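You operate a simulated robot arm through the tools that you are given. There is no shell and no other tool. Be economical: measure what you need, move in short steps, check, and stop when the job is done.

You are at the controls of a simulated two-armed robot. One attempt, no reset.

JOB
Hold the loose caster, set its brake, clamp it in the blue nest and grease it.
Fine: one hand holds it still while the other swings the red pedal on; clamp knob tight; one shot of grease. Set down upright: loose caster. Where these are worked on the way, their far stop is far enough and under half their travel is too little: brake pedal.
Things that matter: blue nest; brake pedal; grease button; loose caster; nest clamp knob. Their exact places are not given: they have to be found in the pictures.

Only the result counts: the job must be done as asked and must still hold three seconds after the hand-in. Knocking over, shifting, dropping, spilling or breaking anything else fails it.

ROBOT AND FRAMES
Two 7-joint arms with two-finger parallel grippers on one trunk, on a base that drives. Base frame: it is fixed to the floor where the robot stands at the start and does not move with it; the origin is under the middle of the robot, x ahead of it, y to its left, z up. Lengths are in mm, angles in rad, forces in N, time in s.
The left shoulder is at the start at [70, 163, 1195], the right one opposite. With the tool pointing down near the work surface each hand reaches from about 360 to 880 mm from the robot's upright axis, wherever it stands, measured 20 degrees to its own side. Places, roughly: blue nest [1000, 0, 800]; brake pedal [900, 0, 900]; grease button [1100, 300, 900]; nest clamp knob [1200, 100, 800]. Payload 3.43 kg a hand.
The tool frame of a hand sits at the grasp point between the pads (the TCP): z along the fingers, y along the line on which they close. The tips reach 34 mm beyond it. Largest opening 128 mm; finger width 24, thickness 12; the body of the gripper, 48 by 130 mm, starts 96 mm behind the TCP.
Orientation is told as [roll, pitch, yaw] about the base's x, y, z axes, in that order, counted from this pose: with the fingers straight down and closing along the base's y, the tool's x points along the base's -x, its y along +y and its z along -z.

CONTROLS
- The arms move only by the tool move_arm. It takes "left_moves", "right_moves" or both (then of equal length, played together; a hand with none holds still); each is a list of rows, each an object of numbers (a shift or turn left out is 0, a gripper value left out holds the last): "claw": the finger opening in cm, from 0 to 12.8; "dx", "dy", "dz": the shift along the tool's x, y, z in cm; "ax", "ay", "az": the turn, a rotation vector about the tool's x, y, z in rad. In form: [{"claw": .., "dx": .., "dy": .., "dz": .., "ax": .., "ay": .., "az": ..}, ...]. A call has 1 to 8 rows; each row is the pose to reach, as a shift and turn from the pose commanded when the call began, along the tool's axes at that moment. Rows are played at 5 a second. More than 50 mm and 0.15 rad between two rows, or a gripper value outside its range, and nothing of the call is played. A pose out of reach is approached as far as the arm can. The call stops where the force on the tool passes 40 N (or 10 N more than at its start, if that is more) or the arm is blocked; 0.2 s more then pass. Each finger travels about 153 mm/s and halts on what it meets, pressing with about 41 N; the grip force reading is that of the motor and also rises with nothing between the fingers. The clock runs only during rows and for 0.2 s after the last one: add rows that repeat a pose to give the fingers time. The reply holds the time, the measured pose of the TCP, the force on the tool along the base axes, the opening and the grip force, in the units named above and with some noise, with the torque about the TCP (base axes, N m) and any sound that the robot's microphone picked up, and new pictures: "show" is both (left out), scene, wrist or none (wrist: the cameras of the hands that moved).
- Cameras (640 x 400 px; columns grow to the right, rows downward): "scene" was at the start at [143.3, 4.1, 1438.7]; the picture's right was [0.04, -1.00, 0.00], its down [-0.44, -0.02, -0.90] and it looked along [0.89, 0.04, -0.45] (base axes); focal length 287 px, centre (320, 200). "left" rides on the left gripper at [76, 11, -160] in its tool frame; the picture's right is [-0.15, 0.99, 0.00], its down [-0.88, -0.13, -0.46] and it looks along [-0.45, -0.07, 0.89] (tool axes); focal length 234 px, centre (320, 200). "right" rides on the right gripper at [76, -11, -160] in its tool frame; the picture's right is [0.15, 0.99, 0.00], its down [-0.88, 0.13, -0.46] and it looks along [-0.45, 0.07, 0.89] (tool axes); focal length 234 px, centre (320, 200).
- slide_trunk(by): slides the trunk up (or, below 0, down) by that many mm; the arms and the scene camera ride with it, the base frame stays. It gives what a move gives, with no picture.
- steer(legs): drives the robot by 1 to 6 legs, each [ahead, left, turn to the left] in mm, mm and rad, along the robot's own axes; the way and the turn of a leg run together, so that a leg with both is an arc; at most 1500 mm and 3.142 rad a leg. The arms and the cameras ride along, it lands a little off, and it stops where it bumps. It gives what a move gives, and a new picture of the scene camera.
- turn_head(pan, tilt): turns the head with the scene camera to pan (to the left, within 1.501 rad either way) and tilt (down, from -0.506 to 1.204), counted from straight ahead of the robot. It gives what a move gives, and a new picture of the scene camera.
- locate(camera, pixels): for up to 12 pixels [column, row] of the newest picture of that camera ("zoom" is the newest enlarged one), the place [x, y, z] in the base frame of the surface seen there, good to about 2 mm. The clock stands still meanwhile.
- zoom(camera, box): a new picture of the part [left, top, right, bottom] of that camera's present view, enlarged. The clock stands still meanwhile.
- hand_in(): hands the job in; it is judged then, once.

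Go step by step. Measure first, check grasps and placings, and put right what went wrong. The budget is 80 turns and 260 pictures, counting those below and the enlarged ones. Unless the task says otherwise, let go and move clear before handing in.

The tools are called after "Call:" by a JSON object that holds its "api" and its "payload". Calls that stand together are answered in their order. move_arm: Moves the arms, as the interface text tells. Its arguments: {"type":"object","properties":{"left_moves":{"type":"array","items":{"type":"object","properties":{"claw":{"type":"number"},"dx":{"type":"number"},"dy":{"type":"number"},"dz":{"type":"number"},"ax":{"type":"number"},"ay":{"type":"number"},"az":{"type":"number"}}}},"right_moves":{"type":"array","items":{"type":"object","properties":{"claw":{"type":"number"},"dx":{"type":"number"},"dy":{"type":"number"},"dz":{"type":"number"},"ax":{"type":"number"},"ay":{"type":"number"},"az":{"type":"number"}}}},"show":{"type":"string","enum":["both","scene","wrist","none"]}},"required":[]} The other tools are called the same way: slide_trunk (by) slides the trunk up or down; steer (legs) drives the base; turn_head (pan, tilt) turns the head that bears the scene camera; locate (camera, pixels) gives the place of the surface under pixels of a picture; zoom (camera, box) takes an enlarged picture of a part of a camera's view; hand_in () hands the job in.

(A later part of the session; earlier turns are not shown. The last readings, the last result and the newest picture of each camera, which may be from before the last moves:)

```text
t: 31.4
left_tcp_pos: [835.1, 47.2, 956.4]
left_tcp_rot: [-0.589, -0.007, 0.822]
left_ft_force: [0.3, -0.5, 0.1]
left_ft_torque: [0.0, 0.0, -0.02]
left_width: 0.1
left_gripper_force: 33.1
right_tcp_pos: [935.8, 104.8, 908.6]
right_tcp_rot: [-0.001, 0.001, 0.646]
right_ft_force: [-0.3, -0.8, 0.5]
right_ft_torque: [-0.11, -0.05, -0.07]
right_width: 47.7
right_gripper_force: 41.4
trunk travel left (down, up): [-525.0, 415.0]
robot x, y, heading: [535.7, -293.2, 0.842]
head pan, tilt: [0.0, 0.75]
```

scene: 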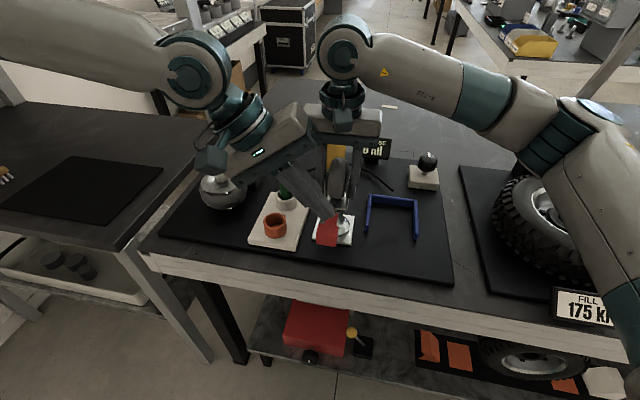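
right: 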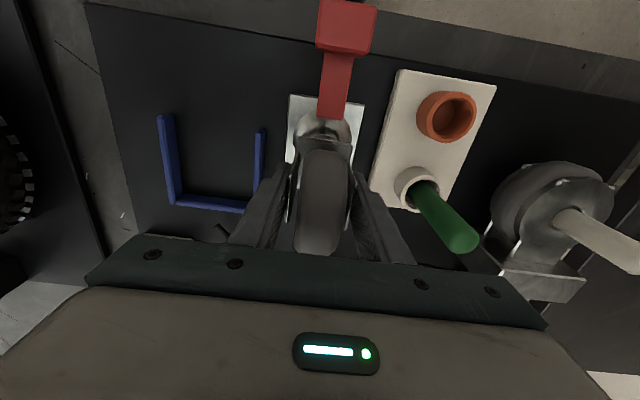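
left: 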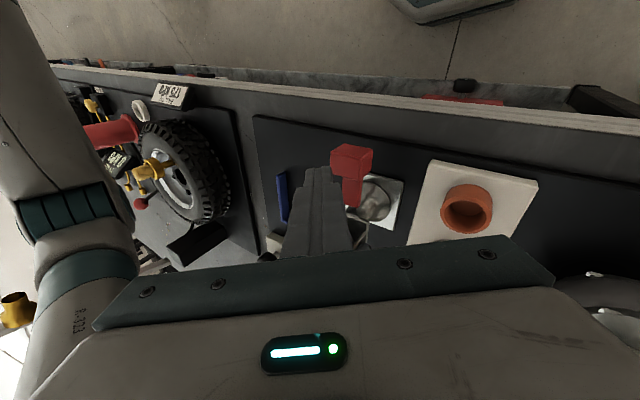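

Call:
{"api": "move_arm", "payload": {"left_moves": [{"dz": 2.0, "dy": 0.61}, {"dz": 2.83, "dy": 1.17}, {"dz": 3.25, "dy": 1.45}, {"dz": 3.66, "dy": 1.72}, {"dz": 4.08, "dy": 2.0}, {"dz": 4.49, "dy": 2.28}]}}

Call:
{"api": "zoom", "payload": {"camera": "scene", "box": [280, 150, 400, 260]}}

```text
t: 32.6
left_tcp_pos: [839.8, 42.7, 921.7]
left_tcp_rot: [-0.601, -0.011, 0.816]
left_ft_force: [-6.0, -2.4, 15.2]
left_ft_torque: [-0.14, 0.07, -0.1]
left_width: 0.0
left_gripper_force: 33.3
right_tcp_pos: [934.2, 103.1, 911.0]
right_tcp_rot: [0.0, -0.001, 0.646]
right_ft_force: [-1.9, -1.5, 7.6]
right_ft_torque: [-0.92, 0.49, 0.1]
right_width: 47.7
right_gripper_force: 40.9
trunk travel left (down, up): [-525.0, 415.0]
robot x, y, heading: [535.6, -296.6, 0.846]
head pan, tilt: [0.0, 0.75]
stopped in row 5 (left hand): the force on the tool passed its limit at 44 N (the readings are from after the stop); the commanded pose is now the measured one
```

scene: 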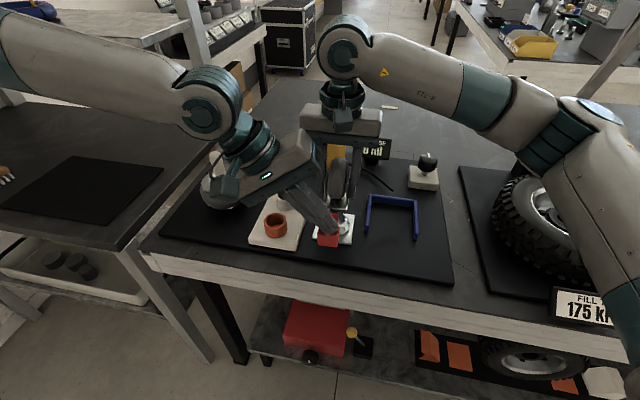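
left: 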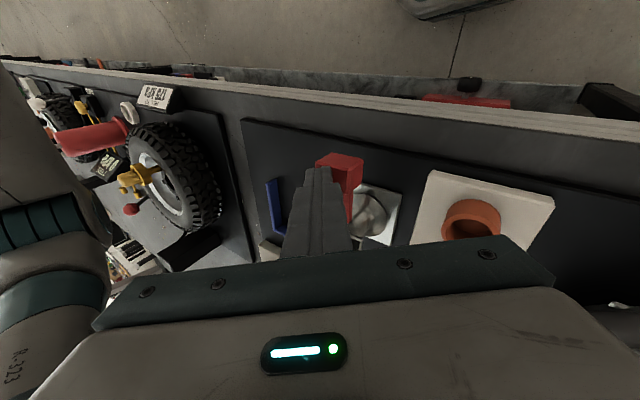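

```text
3.64 times, centred on (340, 205) of scene
```

zoom: 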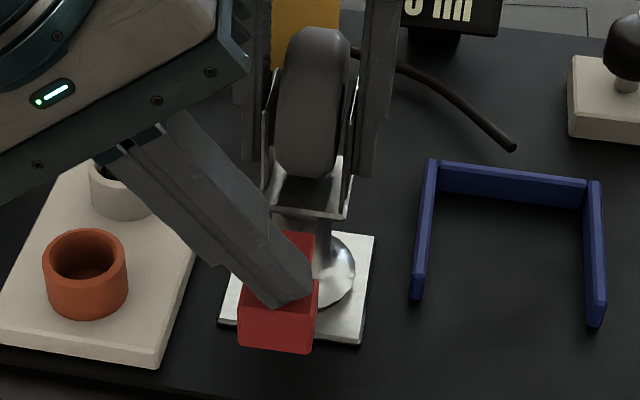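

Call:
{"api": "locate", "payload": {"camera": "zoom", "pixels": [[250, 298], [275, 325], [250, 340], [305, 340], [308, 240], [275, 305], [310, 355], [245, 350]]}}

Call:
{"api": "zoom", "payload": {"camera": "right", "box": [260, 0, 400, 180]}}

```text
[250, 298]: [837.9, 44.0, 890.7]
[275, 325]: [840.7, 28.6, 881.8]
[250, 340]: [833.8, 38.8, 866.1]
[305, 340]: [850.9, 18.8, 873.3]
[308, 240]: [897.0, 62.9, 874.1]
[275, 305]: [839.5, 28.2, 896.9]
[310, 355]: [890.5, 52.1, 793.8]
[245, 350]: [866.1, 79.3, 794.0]
```

```text
2.22 times, centred on (330, 90) of right
```

zoom: 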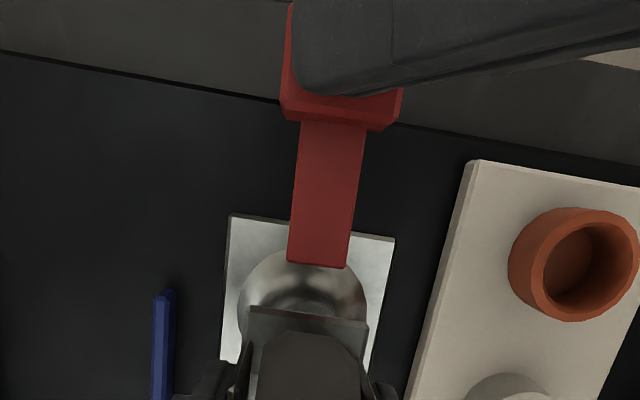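

The pedal has barely moved (block top still ~891) though 44 N was hit on contact. I push further in smaller steps.

Call:
{"api": "move_arm", "payload": {"left_moves": [{"dz": 0.17, "dy": 0.11}, {"dz": 0.33, "dy": 0.22}, {"dz": 0.5, "dy": 0.33}, {"dz": 0.66, "dy": 0.44}, {"dz": 0.83, "dy": 0.56}, {"dz": 1.0, "dy": 0.67}, {"dz": 1.16, "dy": 0.78}, {"dz": 1.33, "dy": 0.9}], "show": "none"}}

Call:
{"api": "zoom", "payload": {"camera": "scene", "box": [280, 150, 400, 260]}}

```text
t: 33.2
left_tcp_pos: [840.3, 41.7, 921.1]
left_tcp_rot: [-0.61, -0.019, 0.82]
left_ft_force: [-6.2, -1.9, 16.7]
left_ft_torque: [-0.15, 0.06, -0.1]
left_width: 0.0
left_gripper_force: 33.2
right_tcp_pos: [933.6, 103.3, 910.7]
right_tcp_rot: [-0.001, -0.006, 0.647]
right_ft_force: [-1.5, -4.2, 10.0]
right_ft_torque: [-0.94, 0.53, 0.26]
right_width: 48.0
right_gripper_force: 41.3
trunk travel left (down, up): [-525.0, 415.0]
robot x, y, heading: [539.1, -295.0, 0.843]
head pan, tilt: [0.0, 0.75]
stopped in row 2 (left hand): the force on the tool passed its limit at 42 N (the readings are from after the stop); the commanded pose is now the measured one
```

```text
3.64 times, centred on (340, 205) of scene
```

zoom: 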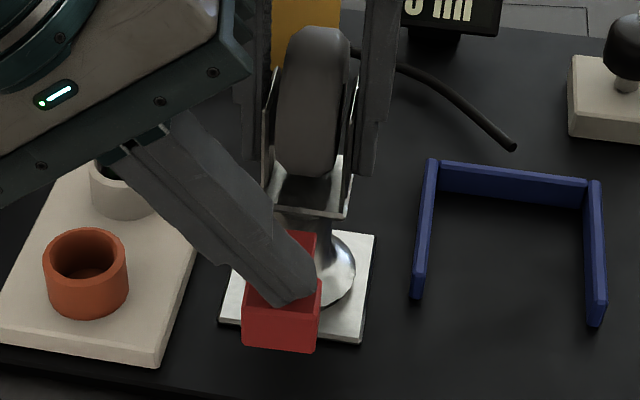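

Call:
{"api": "move_arm", "payload": {"left_moves": [{"dz": -1.66, "dy": -1.12}, {"dz": -3.3, "dy": -2.24}, {"dz": -5, "dy": -3.36}], "show": "none"}}

Call:
{"api": "zoom", "payload": {"camera": "scene", "box": [290, 190, 370, 260]}}

Call:
{"api": "zoom", "payload": {"camera": "right", "box": [260, 0, 400, 180]}}

Call:
{"api": "zoom", "payload": {"camera": "left", "box": [240, 110, 480, 260]}}

```text
t: 34.0
left_tcp_pos: [839.5, 43.7, 979.5]
left_tcp_rot: [-0.604, -0.016, 0.817]
left_ft_force: [0.0, 0.1, 0.4]
left_ft_torque: [-0.01, -0.01, -0.02]
left_width: 0.0
left_gripper_force: 33.0
right_tcp_pos: [937.3, 105.3, 908.9]
right_tcp_rot: [0.001, -0.004, 0.646]
right_ft_force: [3.0, 2.0, 12.4]
right_ft_torque: [-0.43, 0.28, 0.0]
right_width: 47.7
right_gripper_force: 41.0
trunk travel left (down, up): [-525.0, 415.0]
robot x, y, heading: [533.7, -293.3, 0.848]
head pan, tilt: [0.0, 0.75]
```

```text
5.71 times, centred on (330, 225) of scene
```

zoom: 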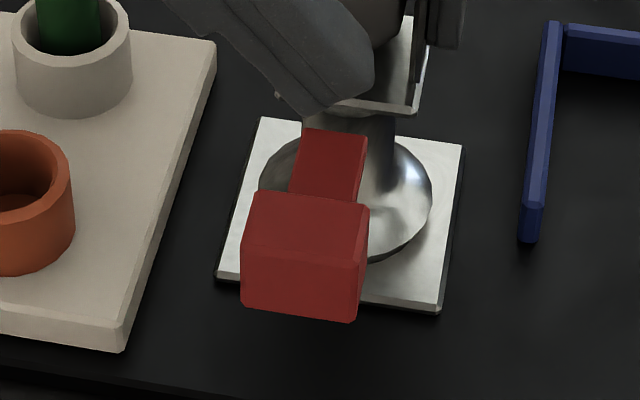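

```text
2.22 times, centred on (330, 90) of right
```

zoom: 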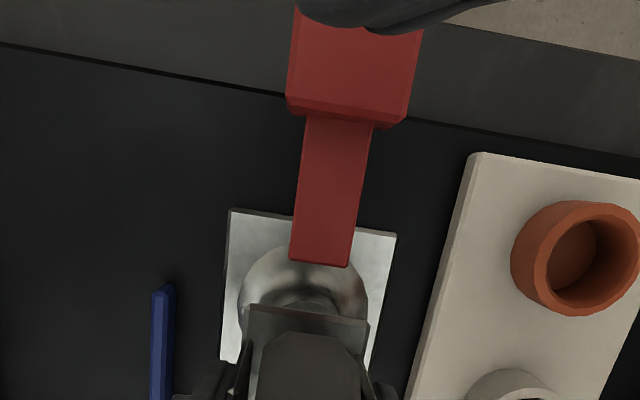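

```text
2.67 times, centred on (360, 185) of left
```

zoom: 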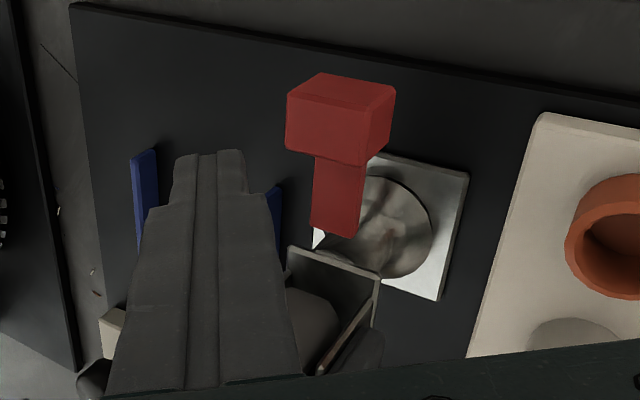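

Call:
{"api": "locate", "payload": {"camera": "left", "pixels": [[360, 140], [380, 145], [352, 158], [383, 158], [366, 178], [366, 196]]}}

Call:
{"api": "locate", "payload": {"camera": "scene", "pixels": [[324, 226], [335, 228], [318, 231], [334, 242], [332, 216], [319, 227]]}}

```text
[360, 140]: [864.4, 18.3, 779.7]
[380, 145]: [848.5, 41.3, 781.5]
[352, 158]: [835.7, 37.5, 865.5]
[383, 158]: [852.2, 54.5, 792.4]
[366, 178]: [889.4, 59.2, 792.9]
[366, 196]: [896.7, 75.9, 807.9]
```

```text
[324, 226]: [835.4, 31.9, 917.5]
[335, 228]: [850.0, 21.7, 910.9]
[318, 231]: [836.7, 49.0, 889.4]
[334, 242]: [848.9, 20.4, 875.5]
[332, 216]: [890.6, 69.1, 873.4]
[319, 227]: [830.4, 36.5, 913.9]
```

Call:
{"api": "locate", "payload": {"camera": "zoom", "pixels": [[340, 90], [310, 120], [350, 150], [380, 130], [340, 180], [335, 225], [290, 110], [372, 200], [420, 220], [330, 260]]}}

Call:
{"api": "zoom", "payload": {"camera": "scene", "box": [290, 190, 370, 260]}}

Call:
{"api": "locate", "payload": {"camera": "zoom", "pixels": [[260, 200], [360, 210], [250, 240], [355, 260], [250, 300], [350, 315], [310, 135], [360, 145], [330, 190], [290, 220]]}}

```text
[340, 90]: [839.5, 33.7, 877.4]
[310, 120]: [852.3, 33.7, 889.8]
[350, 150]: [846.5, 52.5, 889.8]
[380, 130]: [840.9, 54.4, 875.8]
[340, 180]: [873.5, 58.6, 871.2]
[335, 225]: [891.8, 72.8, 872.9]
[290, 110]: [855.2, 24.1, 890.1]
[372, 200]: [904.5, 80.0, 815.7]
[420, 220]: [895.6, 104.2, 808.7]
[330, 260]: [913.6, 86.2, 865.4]
```

```text
5.71 times, centred on (330, 225) of scene
```

zoom: 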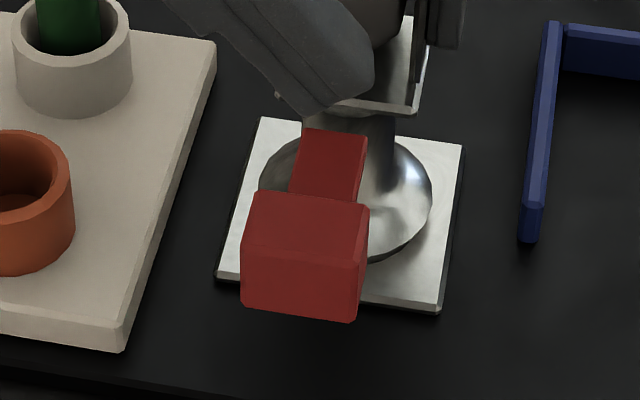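

```text
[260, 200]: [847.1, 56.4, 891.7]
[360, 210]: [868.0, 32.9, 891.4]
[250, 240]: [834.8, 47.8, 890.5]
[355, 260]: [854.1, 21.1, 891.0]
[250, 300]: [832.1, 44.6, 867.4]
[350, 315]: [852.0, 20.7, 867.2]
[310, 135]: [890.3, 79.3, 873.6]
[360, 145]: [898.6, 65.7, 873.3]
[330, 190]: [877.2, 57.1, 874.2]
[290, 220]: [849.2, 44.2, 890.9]
```

Call:
{"api": "locate", "payload": {"camera": "zoom", "pixels": [[122, 325], [212, 42], [20, 310], [60, 165], [20, 150], [125, 348]]}}

```text
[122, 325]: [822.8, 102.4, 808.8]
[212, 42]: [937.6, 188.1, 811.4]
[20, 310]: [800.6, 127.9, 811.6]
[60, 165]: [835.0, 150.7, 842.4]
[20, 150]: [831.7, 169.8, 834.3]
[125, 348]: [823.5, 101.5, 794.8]
```

Pressing down is rigidly blocked, so the pedal likely swings up towards the wheel. I reorient the left hand to reach under the block from the left, in front of the beige tray.

Call:
{"api": "move_arm", "payload": {"left_moves": [{"dy": 3, "dz": -2, "dx": -0.3, "ay": 0.049, "az": 0.071}, {"dy": 6, "dz": -4.15, "dx": -0.75, "ay": 0.098, "az": 0.142}, {"dy": 6, "dz": -4.15, "dx": -0.75, "ay": 0.098, "az": 0.142}], "show": "none"}}

Call:
{"api": "move_arm", "payload": {"left_moves": [{"ax": 0.12}, {"ax": 0.24}, {"ax": 0.36}, {"ax": 0.48}, {"ax": 0.6}, {"ax": 0.6}]}}

```text
t: 34.8
left_tcp_pos: [791.4, 100.0, 979.6]
left_tcp_rot: [-0.602, -0.017, 0.646]
left_ft_force: [-0.6, 0.2, -0.6]
left_ft_torque: [-0.02, -0.03, 0.01]
left_width: 0.0
left_gripper_force: 32.5
right_tcp_pos: [934.9, 105.5, 908.5]
right_tcp_rot: [-0.001, -0.003, 0.647]
right_ft_force: [3.9, 2.8, 12.5]
right_ft_torque: [-0.18, 0.34, 0.01]
right_width: 47.7
right_gripper_force: 40.9
trunk travel left (down, up): [-525.0, 415.0]
robot x, y, heading: [533.9, -296.7, 0.84]
head pan, tilt: [0.0, 0.75]
```

```text
t: 36.2
left_tcp_pos: [793.3, 99.8, 979.7]
left_tcp_rot: [-1.14, -0.017, 0.647]
left_ft_force: [-1.2, 0.5, 0.0]
left_ft_torque: [0.01, 0.04, 0.0]
left_width: 0.1
left_gripper_force: 32.9
left hand out of reach, approached as far as the arm can: row 5, 6
right_tcp_pos: [936.3, 105.4, 908.8]
right_tcp_rot: [-0.001, -0.003, 0.648]
right_ft_force: [3.1, 2.5, 13.3]
right_ft_torque: [-0.4, 0.49, -0.05]
right_width: 47.8
right_gripper_force: 41.0
trunk travel left (down, up): [-525.0, 415.0]
robot x, y, heading: [536.0, -296.4, 0.845]
head pan, tilt: [0.0, 0.75]
```

scene: 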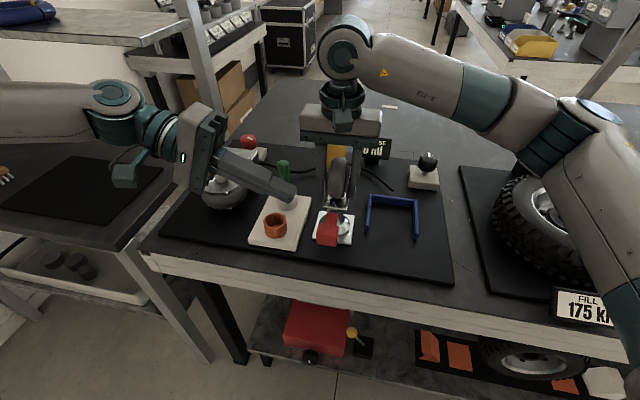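
left: 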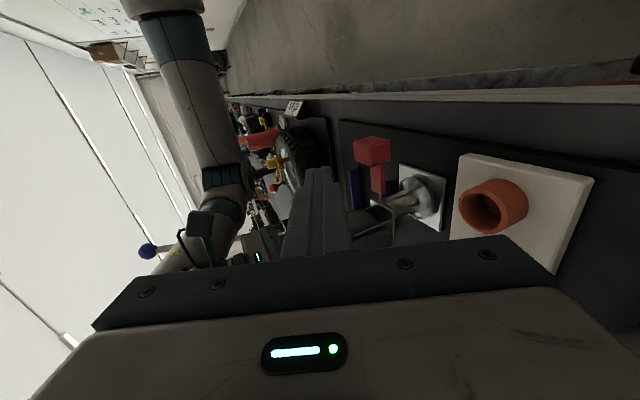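

Call:
{"api": "move_arm", "payload": {"left_moves": [{"dz": 1.67, "dy": 3.64}, {"dz": 3.34, "dy": 7.27}, {"dz": 4.6, "dy": 10}, {"dz": 5.5, "dy": 12.0}, {"dz": 5.5, "dy": 12.0}]}}

```text
t: 37.4
left_tcp_pos: [749.6, 93.2, 897.8]
left_tcp_rot: [-1.101, -0.02, 0.656]
left_ft_force: [0.2, -0.4, 0.6]
left_ft_torque: [0.01, -0.02, 0.02]
left_width: 0.3
left_gripper_force: 32.9
left hand out of reach, approached as far as the arm can: row 1, 2, 3, 4, 5
right_tcp_pos: [934.8, 104.7, 908.6]
right_tcp_rot: [0.0, -0.005, 0.648]
right_ft_force: [2.0, 0.9, 11.1]
right_ft_torque: [-0.17, 0.68, -0.03]
right_width: 47.7
right_gripper_force: 41.0
trunk travel left (down, up): [-525.0, 415.0]
robot x, y, heading: [533.9, -291.6, 0.84]
head pan, tilt: [0.0, 0.75]
```

scene: 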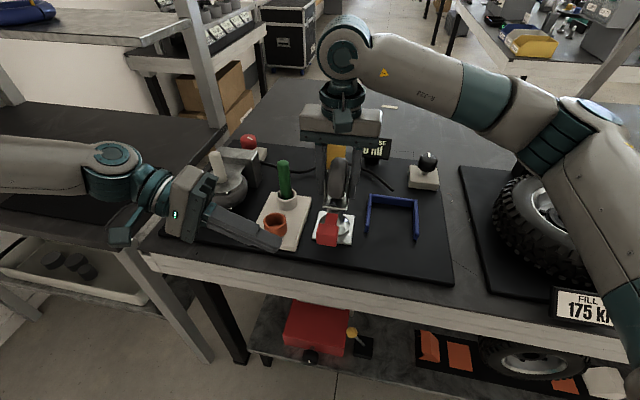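
left: 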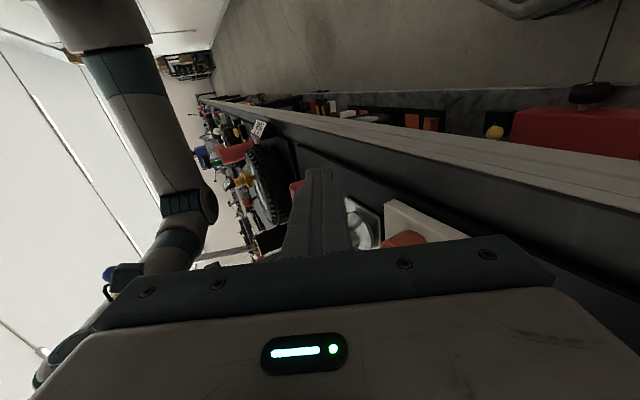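

Horizontal reach under it is limited. Instead I'll pinch the block with a mildly tilted hand; first I raise and untilt the left hand.

Call:
{"api": "move_arm", "payload": {"left_moves": [{"dz": -1.5, "dy": -3}, {"dz": -3, "dy": -6}, {"dz": -4.5, "dy": -9, "ax": -0.1}, {"dz": -4.5, "dy": -9, "ax": -0.24}, {"dz": -4.5, "dy": -9, "ax": -0.38}, {"dz": -4.5, "dy": -9, "ax": -0.52, "claw": 8}, {"dz": -4.5, "dy": -9, "ax": -0.66, "claw": 8}, {"dz": -4.5, "dy": -9, "ax": -0.7, "claw": 8}], "show": "none"}}

```text
t: 39.2
left_tcp_pos: [750.8, 95.8, 998.0]
left_tcp_rot: [-0.438, -0.016, 0.649]
left_ft_force: [-1.2, -0.1, 0.5]
left_ft_torque: [0.0, -0.02, 0.01]
left_width: 80.1
left_gripper_force: 0.1
right_tcp_pos: [934.7, 105.3, 907.2]
right_tcp_rot: [0.0, -0.004, 0.647]
right_ft_force: [-1.2, 0.0, 6.9]
right_ft_torque: [-0.5, 0.53, 0.03]
right_width: 48.0
right_gripper_force: 40.9
trunk travel left (down, up): [-525.0, 415.0]
robot x, y, heading: [535.6, -295.1, 0.844]
head pan, tilt: [0.0, 0.75]
```

Call:
{"api": "move_arm", "payload": {"left_moves": [{"dx": -2, "dz": 1.5, "dy": -3}, {"dx": -4.24, "dz": 3.2, "dy": -6.5}, {"dx": -4.24, "dz": 6, "dy": -6}, {"dx": -4.24, "dz": 8.65, "dy": -4.79}, {"dx": -4.24, "dz": 8.65, "dy": -4.79}]}}

Call:
{"api": "zoom", "payload": {"camera": "scene", "box": [280, 160, 380, 260]}}

```text
t: 40.4
left_tcp_pos: [827.2, 60.6, 941.0]
left_tcp_rot: [-0.44, -0.017, 0.647]
left_ft_force: [0.4, 0.6, 0.4]
left_ft_torque: [-0.02, -0.01, -0.01]
left_width: 79.9
left_gripper_force: 0.1
left hand out of reach, approached as far as the arm can: row 3, 4, 5
right_tcp_pos: [935.1, 103.9, 908.1]
right_tcp_rot: [0.0, -0.005, 0.647]
right_ft_force: [1.4, -1.2, 5.7]
right_ft_torque: [-0.36, 0.41, 0.2]
right_width: 47.7
right_gripper_force: 40.7
trunk travel left (down, up): [-525.0, 415.0]
robot x, y, heading: [535.7, -296.0, 0.845]
head pan, tilt: [0.0, 0.75]
```

scene: 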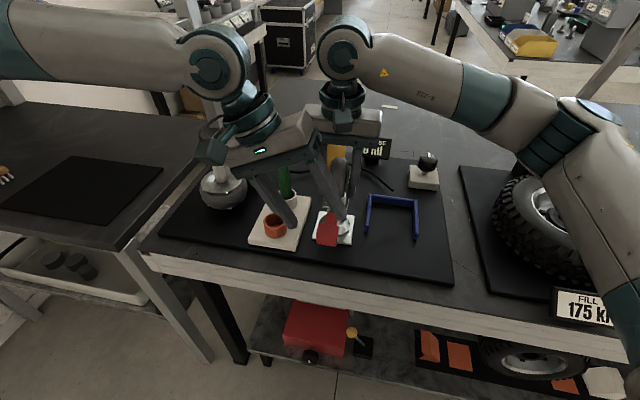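
left: 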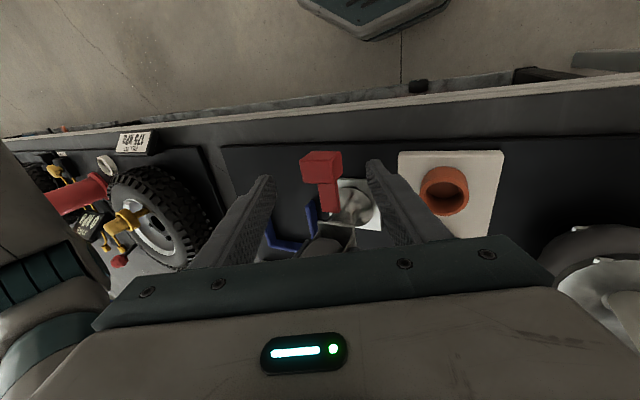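

```text
4.00 times, centred on (330, 210) of scene
```

zoom: 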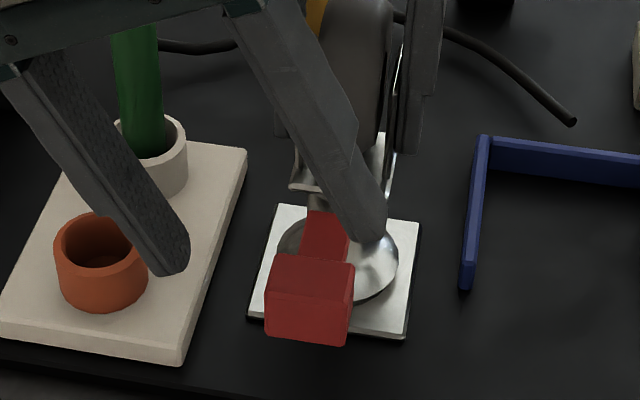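

Call:
{"api": "move_arm", "payload": {"left_moves": [{"dz": 2.3, "dy": -0.6}, {"dz": 4.3, "dy": -0.6}, {"dz": 6.3, "dy": -0.6}, {"dz": 6.3, "dy": -0.6}]}}

Call:
{"api": "zoom", "payload": {"camera": "scene", "box": [280, 160, 380, 260]}}

```text
t: 41.4
left_tcp_pos: [818.1, 51.6, 919.2]
left_tcp_rot: [-0.44, -0.017, 0.646]
left_ft_force: [-1.4, 0.3, -1.3]
left_ft_torque: [0.01, -0.01, -0.01]
left_width: 80.0
left_gripper_force: 0.1
left hand out of reach, approached as far as the arm can: row 1, 2, 3, 4
right_tcp_pos: [936.0, 104.9, 908.6]
right_tcp_rot: [0.0, -0.003, 0.649]
right_ft_force: [0.9, -1.6, 2.6]
right_ft_torque: [-0.35, 0.37, 0.15]
right_width: 47.8
right_gripper_force: 41.2
trunk travel left (down, up): [-525.0, 415.0]
robot x, y, heading: [534.6, -290.7, 0.844]
head pan, tilt: [0.0, 0.75]
```

scene: 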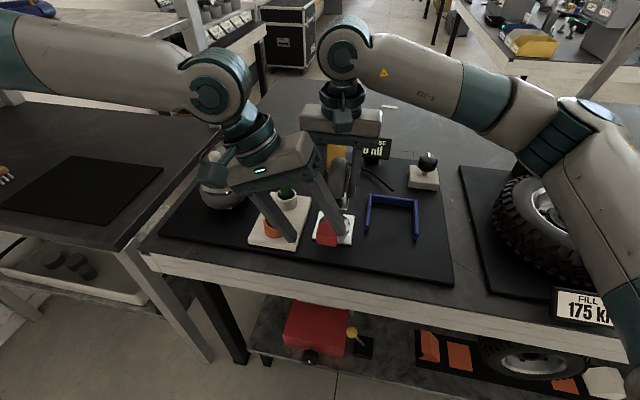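
left: 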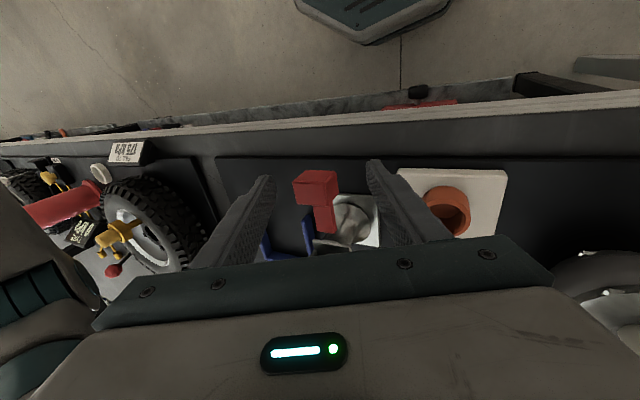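

```text
4.00 times, centred on (330, 210) of scene
```

zoom: 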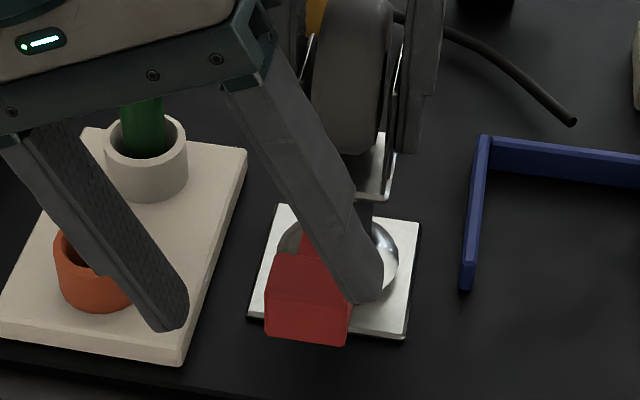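

Call:
{"api": "move_arm", "payload": {"left_moves": [{"dz": -1.8, "dy": -0.85}, {"dz": -3.6, "dy": -1.7, "ax": 0.05, "ay": -0.02, "az": -0.05}, {"dz": -3.6, "dy": -1.7, "ax": 0.11, "ay": -0.045, "az": -0.1}, {"dz": -3.6, "dy": -1.7, "ax": 0.16, "ay": -0.075, "az": -0.154}, {"dz": -3.6, "dy": -1.7, "ax": 0.16, "ay": -0.075, "az": -0.154}], "show": "none"}}

```text
t: 42.6
left_tcp_pos: [817.5, 50.3, 960.1]
left_tcp_rot: [-0.603, -0.005, 0.818]
left_ft_force: [-0.6, -0.1, 0.3]
left_ft_torque: [0.0, 0.0, -0.01]
left_width: 80.0
left_gripper_force: 0.1
right_tcp_pos: [935.7, 104.9, 907.6]
right_tcp_rot: [0.0, -0.003, 0.646]
right_ft_force: [0.0, -1.6, 1.0]
right_ft_torque: [-0.3, 0.34, 0.02]
right_width: 47.7
right_gripper_force: 40.6
trunk travel left (down, up): [-525.0, 415.0]
robot x, y, heading: [539.5, -290.9, 0.848]
head pan, tilt: [0.0, 0.75]
```

Call:
{"api": "move_arm", "payload": {"left_moves": [{"dx": -1.36, "dz": 1.0, "dy": 1.0}, {"dx": -1.36, "dz": 2.97, "dy": 2.04}, {"dx": -1.36, "dz": 5, "dy": 2}, {"dx": -1.36, "dz": 7, "dy": 1.9}, {"dx": -1.36, "dz": 8.2, "dy": 1.85}, {"dx": -1.36, "dz": 8.2, "dy": 1.85}]}}

Call:
{"api": "zoom", "payload": {"camera": "scene", "box": [280, 160, 380, 260]}}

```text
t: 44.0
left_tcp_pos: [843.6, 45.5, 888.3]
left_tcp_rot: [-0.601, -0.003, 0.816]
left_ft_force: [-0.4, -0.4, -0.6]
left_ft_torque: [-0.04, 0.01, -0.04]
left_width: 80.1
left_gripper_force: 0.1
left hand out of reach, approached as far as the arm can: row 5, 6
right_tcp_pos: [935.6, 105.0, 908.4]
right_tcp_rot: [0.001, -0.004, 0.646]
right_ft_force: [0.7, 0.1, 2.3]
right_ft_torque: [-0.22, 0.25, 0.07]
right_width: 47.7
right_gripper_force: 41.5
trunk travel left (down, up): [-525.0, 415.0]
robot x, y, heading: [537.7, -294.7, 0.848]
head pan, tilt: [0.0, 0.75]
```

scene: 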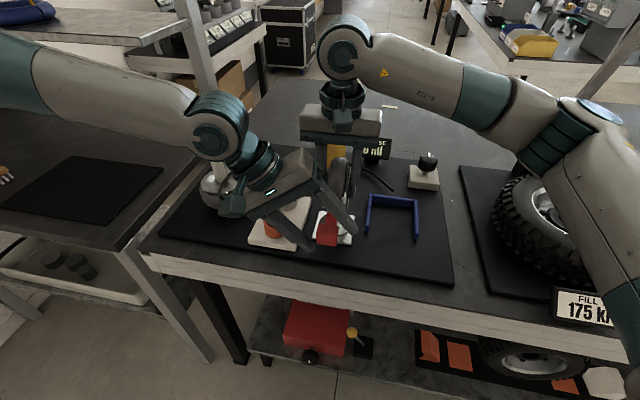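
left: 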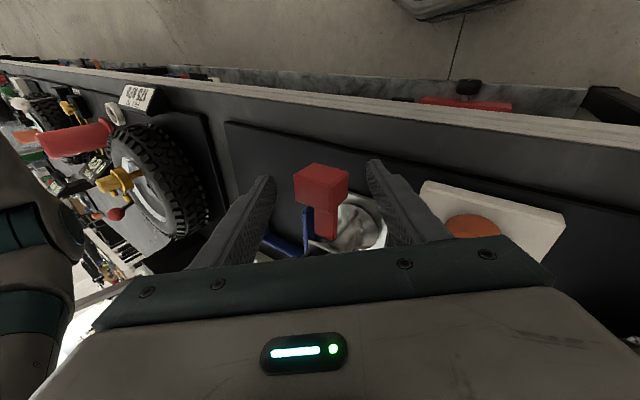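

```text
4.00 times, centred on (330, 210) of scene
```

zoom: 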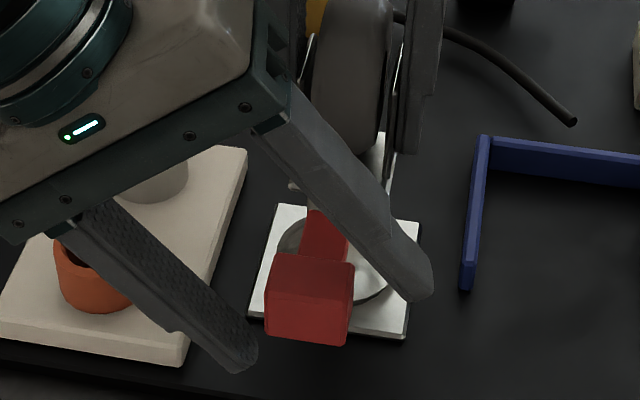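

Call:
{"api": "move_arm", "payload": {"left_moves": [{"claw": 6}, {"claw": 5}, {"claw": 4}, {"claw": 3}, {"claw": 3}]}}

Call:
{"api": "zoom", "payload": {"camera": "scene", "box": [280, 160, 380, 260]}}

```text
t: 45.2
left_tcp_pos: [842.3, 46.5, 888.8]
left_tcp_rot: [-0.603, -0.005, 0.818]
left_ft_force: [-1.0, -3.0, 0.1]
left_ft_torque: [0.63, -0.47, -0.27]
left_width: 47.9
left_gripper_force: 40.6
right_tcp_pos: [936.2, 105.3, 908.8]
right_tcp_rot: [0.0, -0.002, 0.648]
right_ft_force: [1.7, 3.0, 4.0]
right_ft_torque: [-0.93, 0.83, 0.09]
right_width: 47.6
right_gripper_force: 41.1
trunk travel left (down, up): [-525.0, 415.0]
robot x, y, heading: [537.7, -297.0, 0.844]
head pan, tilt: [0.0, 0.75]
```

scene: 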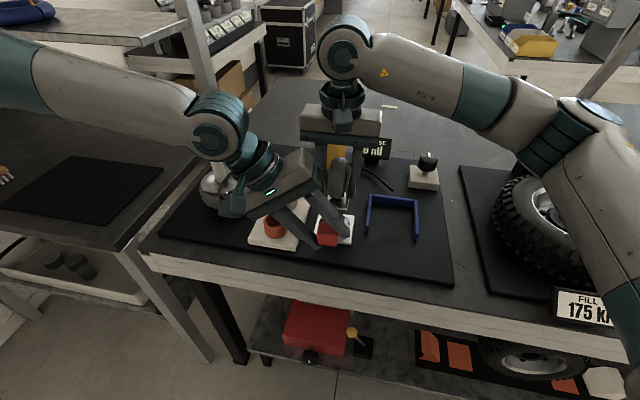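
left: 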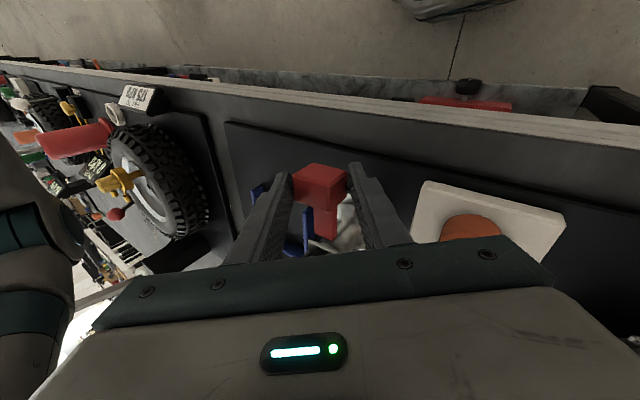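

```text
4.00 times, centred on (330, 210) of scene
```

zoom: 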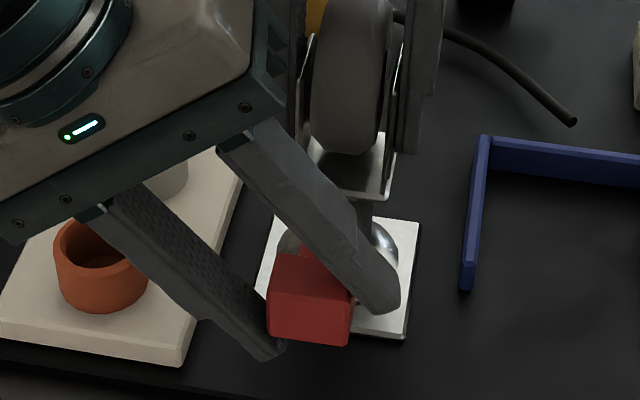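

Block is pinched (47.9 mm). I try lifting it 15 mm.

Call:
{"api": "move_arm", "payload": {"left_moves": [{"dz": -0.41, "dy": -0.28}, {"dz": -0.82, "dy": -0.57}, {"dz": -1.24, "dy": -0.85}, {"dz": -1.24, "dy": -0.85}], "show": "none"}}

Call:
{"api": "zoom", "payload": {"camera": "scene", "box": [280, 160, 380, 260]}}

```text
t: 46.2
left_tcp_pos: [843.6, 44.8, 903.8]
left_tcp_rot: [-0.604, -0.006, 0.816]
left_ft_force: [-6.3, -13.2, -9.1]
left_ft_torque: [-0.06, 0.2, -1.01]
left_width: 46.2
left_gripper_force: 41.0
right_tcp_pos: [936.7, 104.9, 907.9]
right_tcp_rot: [-0.001, -0.002, 0.646]
right_ft_force: [7.2, 14.6, 9.1]
right_ft_torque: [-0.36, 0.61, 0.23]
right_width: 47.8
right_gripper_force: 40.7
trunk travel left (down, up): [-525.0, 415.0]
robot x, y, heading: [537.3, -294.1, 0.846]
head pan, tilt: [0.0, 0.75]
```

```text
4.00 times, centred on (330, 210) of scene
```

zoom: 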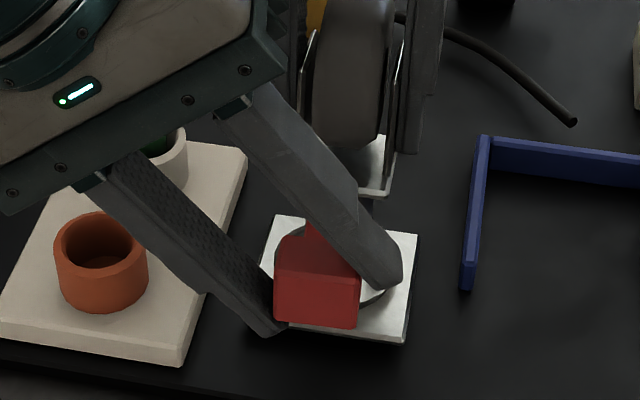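

Call:
{"api": "locate", "payload": {"camera": "zoom", "pixels": [[285, 270], [280, 280], [355, 290], [290, 315], [350, 322], [310, 240], [320, 265], [275, 235], [410, 240], [405, 338]]}}

Call:
{"api": "zoom", "payload": {"camera": "left", "box": [240, 130, 420, 250]}}

Call:
{"api": "zoom", "payload": {"camera": "right", "box": [240, 0, 420, 180]}}

```text
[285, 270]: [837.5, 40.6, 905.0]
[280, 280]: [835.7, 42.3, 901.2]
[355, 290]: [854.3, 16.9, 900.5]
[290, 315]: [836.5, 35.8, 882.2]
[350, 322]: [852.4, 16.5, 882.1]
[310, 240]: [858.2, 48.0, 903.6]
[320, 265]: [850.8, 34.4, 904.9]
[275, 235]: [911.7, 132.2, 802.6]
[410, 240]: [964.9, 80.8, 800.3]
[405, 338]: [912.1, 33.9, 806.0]
```

```text
3.33 times, centred on (330, 190) of left
```

zoom: 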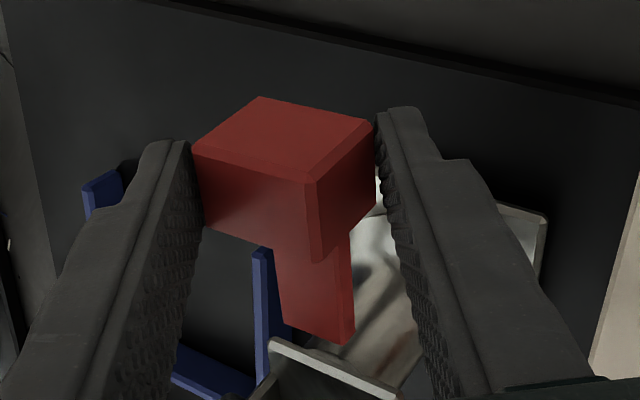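

```text
2.22 times, centred on (330, 90) of right
```

zoom: 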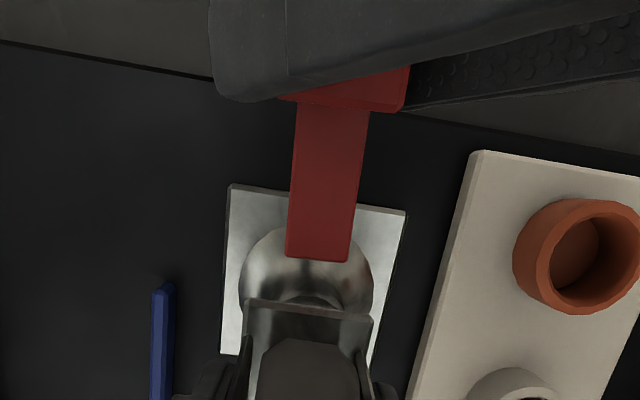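

The whole caster pitched instead of the pedal (plate edge rose to 806), so up isn't it either at this force. I lower it back and try a sideways swing.

Call:
{"api": "move_arm", "payload": {"left_moves": [{"dz": 0.62, "dy": 0.43}, {"dz": 1.24, "dy": 0.85}, {"dz": 1.52, "dy": 0.44}, {"dz": 1.8, "dy": 0.03}, {"dz": 1.8, "dy": 0.03}], "show": "none"}}

Call:
{"api": "zoom", "payload": {"camera": "scene", "box": [280, 160, 380, 260]}}

Call:
{"api": "zoom", "payload": {"camera": "right", "box": [240, 0, 420, 180]}}

```text
t: 47.4
left_tcp_pos: [843.9, 44.3, 892.4]
left_tcp_rot: [-0.603, -0.009, 0.822]
left_ft_force: [21.8, 15.6, 15.4]
left_ft_torque: [0.83, -1.23, -0.13]
left_width: 47.5
left_gripper_force: 41.1
left hand out of reach, approached as far as the arm can: row 3, 4, 5
right_tcp_pos: [934.4, 104.7, 908.7]
right_tcp_rot: [0.0, -0.002, 0.648]
right_ft_force: [-21.2, -15.9, -3.5]
right_ft_torque: [0.27, -0.06, 0.17]
right_width: 47.7
right_gripper_force: 41.8
trunk travel left (down, up): [-525.0, 415.0]
robot x, y, heading: [537.0, -290.9, 0.844]
head pan, tilt: [0.0, 0.75]
```

```text
4.00 times, centred on (330, 210) of scene
```

zoom: 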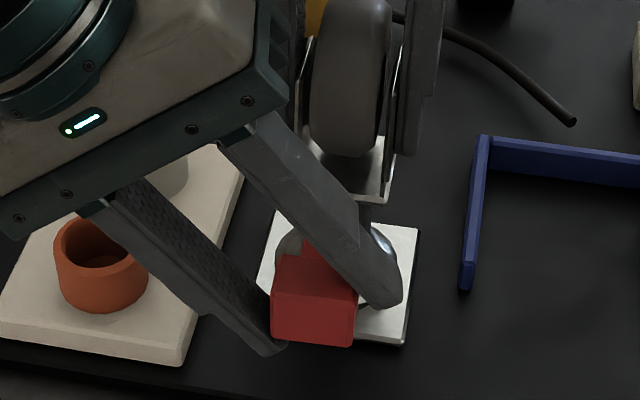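

```text
2.22 times, centred on (330, 90) of right
```

zoom: 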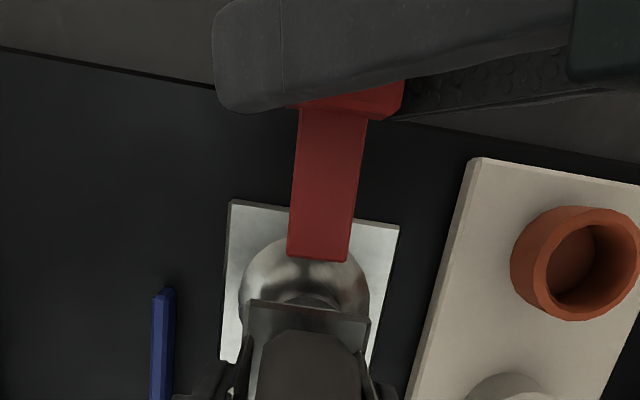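

Call:
{"api": "move_arm", "payload": {"left_moves": [{"dz": -0.57, "dy": 0.82, "dx": -0.1}, {"dz": -1.13, "dy": 1.65, "dx": -0.25}, {"dz": -1.42, "dy": 2.06, "dx": -0.35}, {"dz": -1.7, "dy": 2.47, "dx": -0.45}, {"dz": -1.7, "dy": 2.47, "dx": -0.45}], "show": "none"}}

Call:
{"api": "zoom", "payload": {"camera": "right", "box": [240, 0, 420, 180]}}

Call:
{"api": "zoom", "payload": {"camera": "scene", "box": [280, 160, 380, 260]}}

```text
t: 48.6
left_tcp_pos: [821.9, 66.6, 891.1]
left_tcp_rot: [-0.599, 0.0, 0.816]
left_ft_force: [-3.6, -28.8, 1.3]
left_ft_torque: [-0.63, 0.08, -1.09]
left_width: 51.5
left_gripper_force: 40.8
right_tcp_pos: [937.7, 107.3, 908.6]
right_tcp_rot: [0.002, -0.005, 0.643]
right_ft_force: [5.9, 29.7, -2.0]
right_ft_torque: [1.14, -0.26, -2.05]
right_width: 54.4
right_gripper_force: 41.0
trunk travel left (down, up): [-525.0, 415.0]
robot x, y, heading: [534.8, -293.0, 0.841]
head pan, tilt: [0.0, 0.75]
```

```text
2.22 times, centred on (330, 90) of right
```

zoom: 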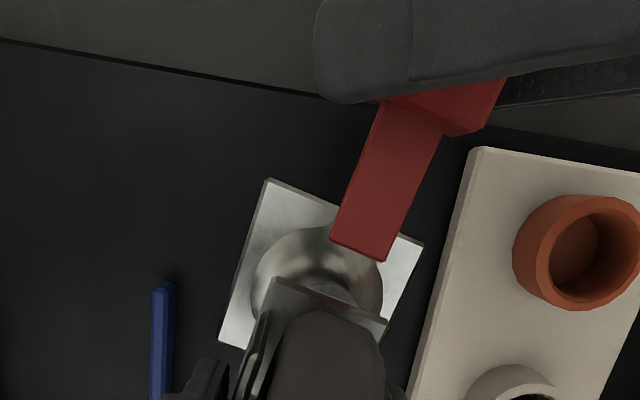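

```text
4.00 times, centred on (330, 210) of scene
```

zoom: 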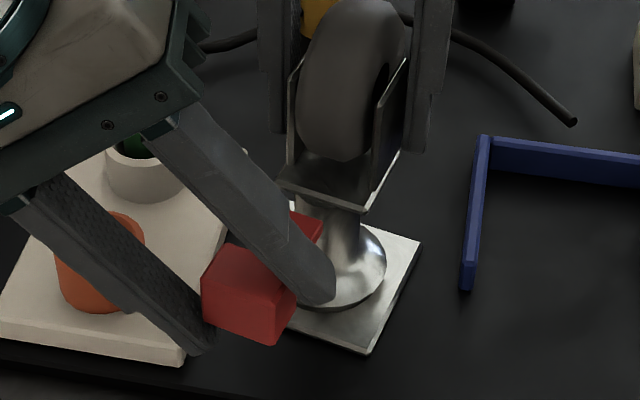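

The whole caster yawed left with the pedal rigid, so that is not it either. I push it back straight and then check alignment.

Call:
{"api": "move_arm", "payload": {"left_moves": [{"dz": 0.6, "dy": -0.8}, {"dz": 1.2, "dy": -1.6, "dx": 0.1}, {"dz": 1.94, "dy": -2.47, "dx": 0.12}, {"dz": 1.94, "dy": -2.47, "dx": 0.12}], "show": "none"}}

Call:
{"api": "zoom", "payload": {"camera": "right", "box": [240, 0, 420, 180]}}

```text
t: 49.6
left_tcp_pos: [845.6, 48.0, 891.9]
left_tcp_rot: [-0.603, -0.009, 0.824]
left_ft_force: [4.0, 9.8, 4.5]
left_ft_torque: [0.83, -0.56, 0.29]
left_width: 47.0
left_gripper_force: 40.9
left hand out of reach, approached as far as the arm can: row 3
right_tcp_pos: [935.2, 104.1, 908.0]
right_tcp_rot: [-0.001, -0.002, 0.649]
right_ft_force: [0.5, -9.3, 4.8]
right_ft_torque: [0.09, -0.14, 0.25]
right_width: 47.6
right_gripper_force: 40.9
trunk travel left (down, up): [-525.0, 415.0]
robot x, y, heading: [533.9, -295.0, 0.845]
head pan, tilt: [0.0, 0.75]
```

```text
2.22 times, centred on (330, 90) of right
```

zoom: 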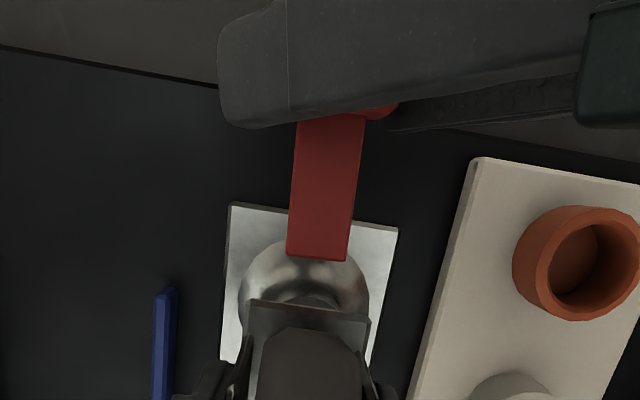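

Caster is straight again. Now I push the pinched block towards the wheel and up, with the force line near the gripped axis.

Call:
{"api": "move_arm", "payload": {"left_moves": [{"dx": -0.43, "dz": -0.16, "dy": -0.2}, {"dx": -0.86, "dz": -0.33, "dy": -0.4}, {"dx": -1.29, "dz": -0.5, "dy": -0.6}, {"dx": -1.5, "dz": -1.0, "dy": -0.9}, {"dx": -1.7, "dz": -1.4, "dy": -1.2}], "show": "none"}}

Call:
{"api": "zoom", "payload": {"camera": "scene", "box": [280, 160, 380, 260]}}

Call:
{"api": "zoom", "payload": {"camera": "left", "box": [240, 130, 420, 250]}}

```text
t: 50.8
left_tcp_pos: [855.9, 56.9, 906.2]
left_tcp_rot: [-0.6, -0.002, 0.818]
left_ft_force: [-11.3, -7.4, -26.5]
left_ft_torque: [0.22, 0.74, -0.29]
left_width: 45.7
left_gripper_force: 41.1
left hand out of reach, approached as far as the arm can: row 1, 2, 3
right_tcp_pos: [935.9, 106.2, 908.5]
right_tcp_rot: [0.001, -0.003, 0.646]
right_ft_force: [11.4, 8.8, 22.1]
right_ft_torque: [-1.47, 1.31, 0.21]
right_width: 47.8
right_gripper_force: 40.8
trunk travel left (down, up): [-525.0, 415.0]
robot x, y, heading: [535.3, -296.8, 0.845]
head pan, tilt: [0.0, 0.75]
```

```text
4.00 times, centred on (330, 210) of scene
```

zoom: 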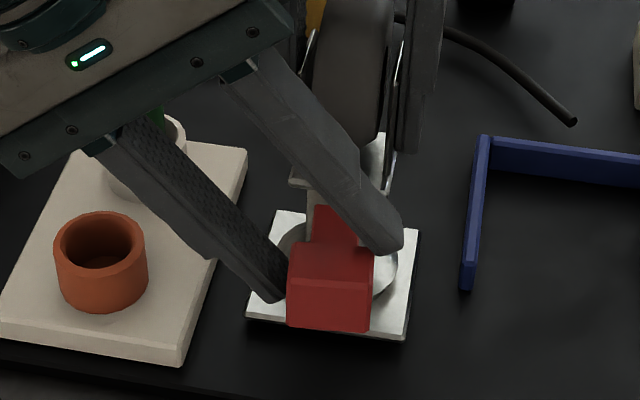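

```text
3.33 times, centred on (330, 190) of left
```

zoom: 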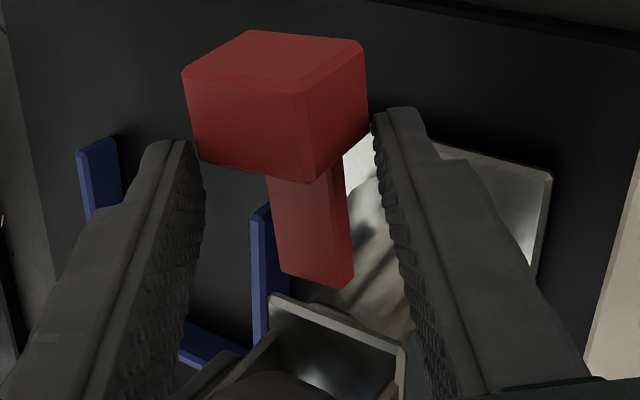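

Call:
{"api": "zoom", "payload": {"camera": "scene", "box": [280, 160, 380, 260]}}

Call:
{"api": "locate", "payload": {"camera": "zoom", "pixels": [[300, 250], [365, 260], [295, 275], [368, 282], [295, 322], [365, 328], [325, 215], [345, 240], [252, 308], [404, 332], [414, 235]]}}

```text
4.00 times, centred on (330, 210) of scene
```

zoom: 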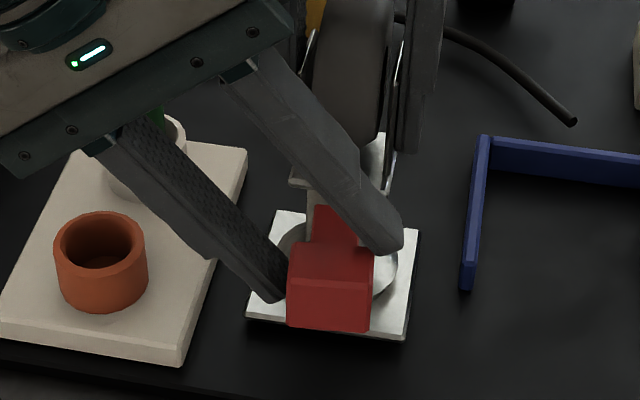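

```text
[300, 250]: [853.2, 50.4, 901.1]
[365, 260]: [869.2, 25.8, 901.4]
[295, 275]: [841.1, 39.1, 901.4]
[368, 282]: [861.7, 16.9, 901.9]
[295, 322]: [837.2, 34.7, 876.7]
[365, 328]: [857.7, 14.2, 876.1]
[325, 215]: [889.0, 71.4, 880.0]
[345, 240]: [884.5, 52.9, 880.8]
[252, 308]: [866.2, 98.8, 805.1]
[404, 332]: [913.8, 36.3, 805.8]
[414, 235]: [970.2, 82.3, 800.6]
```

The caster pitched again rather than the pedal (block +10, plate front +7), so I lower it, release the block, and will push sideways to the right with the fingertip.

Call:
{"api": "move_arm", "payload": {"left_moves": [{"dx": 0.6, "dz": 0.4, "dy": 0.3}, {"dx": 1.2, "dz": 0.95, "dy": 0.7}, {"dx": 1.2, "dz": 0.95, "dy": 0.7, "claw": 8}, {"dx": 1.2, "dz": 0.95, "dy": 0.7, "claw": 8}, {"dx": 1.2, "dz": -3, "dy": 0.7, "claw": 8}, {"dx": 1.2, "dz": -7, "dy": 0.7, "claw": 8}, {"dx": 1.2, "dz": -7, "dy": 0.7, "claw": 0}, {"dx": 1.2, "dz": -7, "dy": 0.7, "claw": 0}], "show": "none"}}

Call:
{"api": "zoom", "payload": {"camera": "scene", "box": [280, 160, 380, 260]}}

Call:
{"api": "locate", "payload": {"camera": "zoom", "pixels": [[275, 265], [345, 265], [270, 285], [350, 300], [270, 330], [345, 338], [315, 230], [340, 235], [255, 315], [404, 335], [414, 230]]}}

```text
t: 52.6
left_tcp_pos: [816.1, 78.7, 959.2]
left_tcp_rot: [-0.601, -0.003, 0.818]
left_ft_force: [-0.6, -0.3, 0.2]
left_ft_torque: [0.04, -0.01, 0.02]
left_width: 0.0
left_gripper_force: 33.3
left hand out of reach, approached as far as the arm can: row 1, 2
right_tcp_pos: [936.5, 103.9, 909.1]
right_tcp_rot: [-0.001, -0.002, 0.645]
right_ft_force: [-0.2, -1.8, -1.0]
right_ft_torque: [0.05, 0.01, 0.0]
right_width: 47.8
right_gripper_force: 41.2
trunk travel left (down, up): [-525.0, 415.0]
robot x, y, heading: [534.4, -291.0, 0.845]
head pan, tilt: [0.0, 0.75]
```

```text
4.00 times, centred on (330, 210) of scene
```

zoom: 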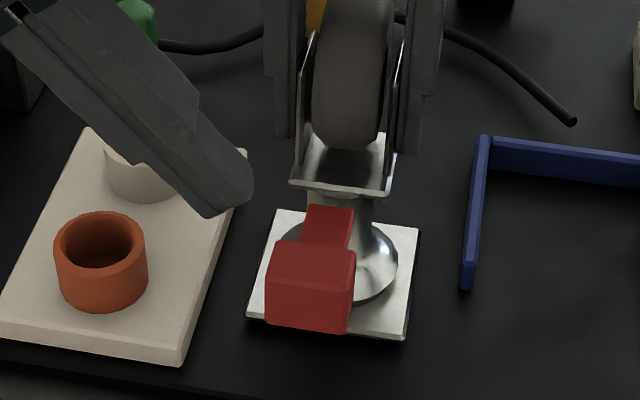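

```text
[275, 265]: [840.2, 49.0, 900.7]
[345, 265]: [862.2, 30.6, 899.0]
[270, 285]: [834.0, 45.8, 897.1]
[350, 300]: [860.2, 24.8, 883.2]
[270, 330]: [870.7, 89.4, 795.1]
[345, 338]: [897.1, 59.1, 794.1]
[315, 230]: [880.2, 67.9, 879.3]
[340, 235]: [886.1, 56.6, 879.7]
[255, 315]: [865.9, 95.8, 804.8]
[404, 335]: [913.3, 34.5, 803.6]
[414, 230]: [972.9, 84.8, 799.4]
```

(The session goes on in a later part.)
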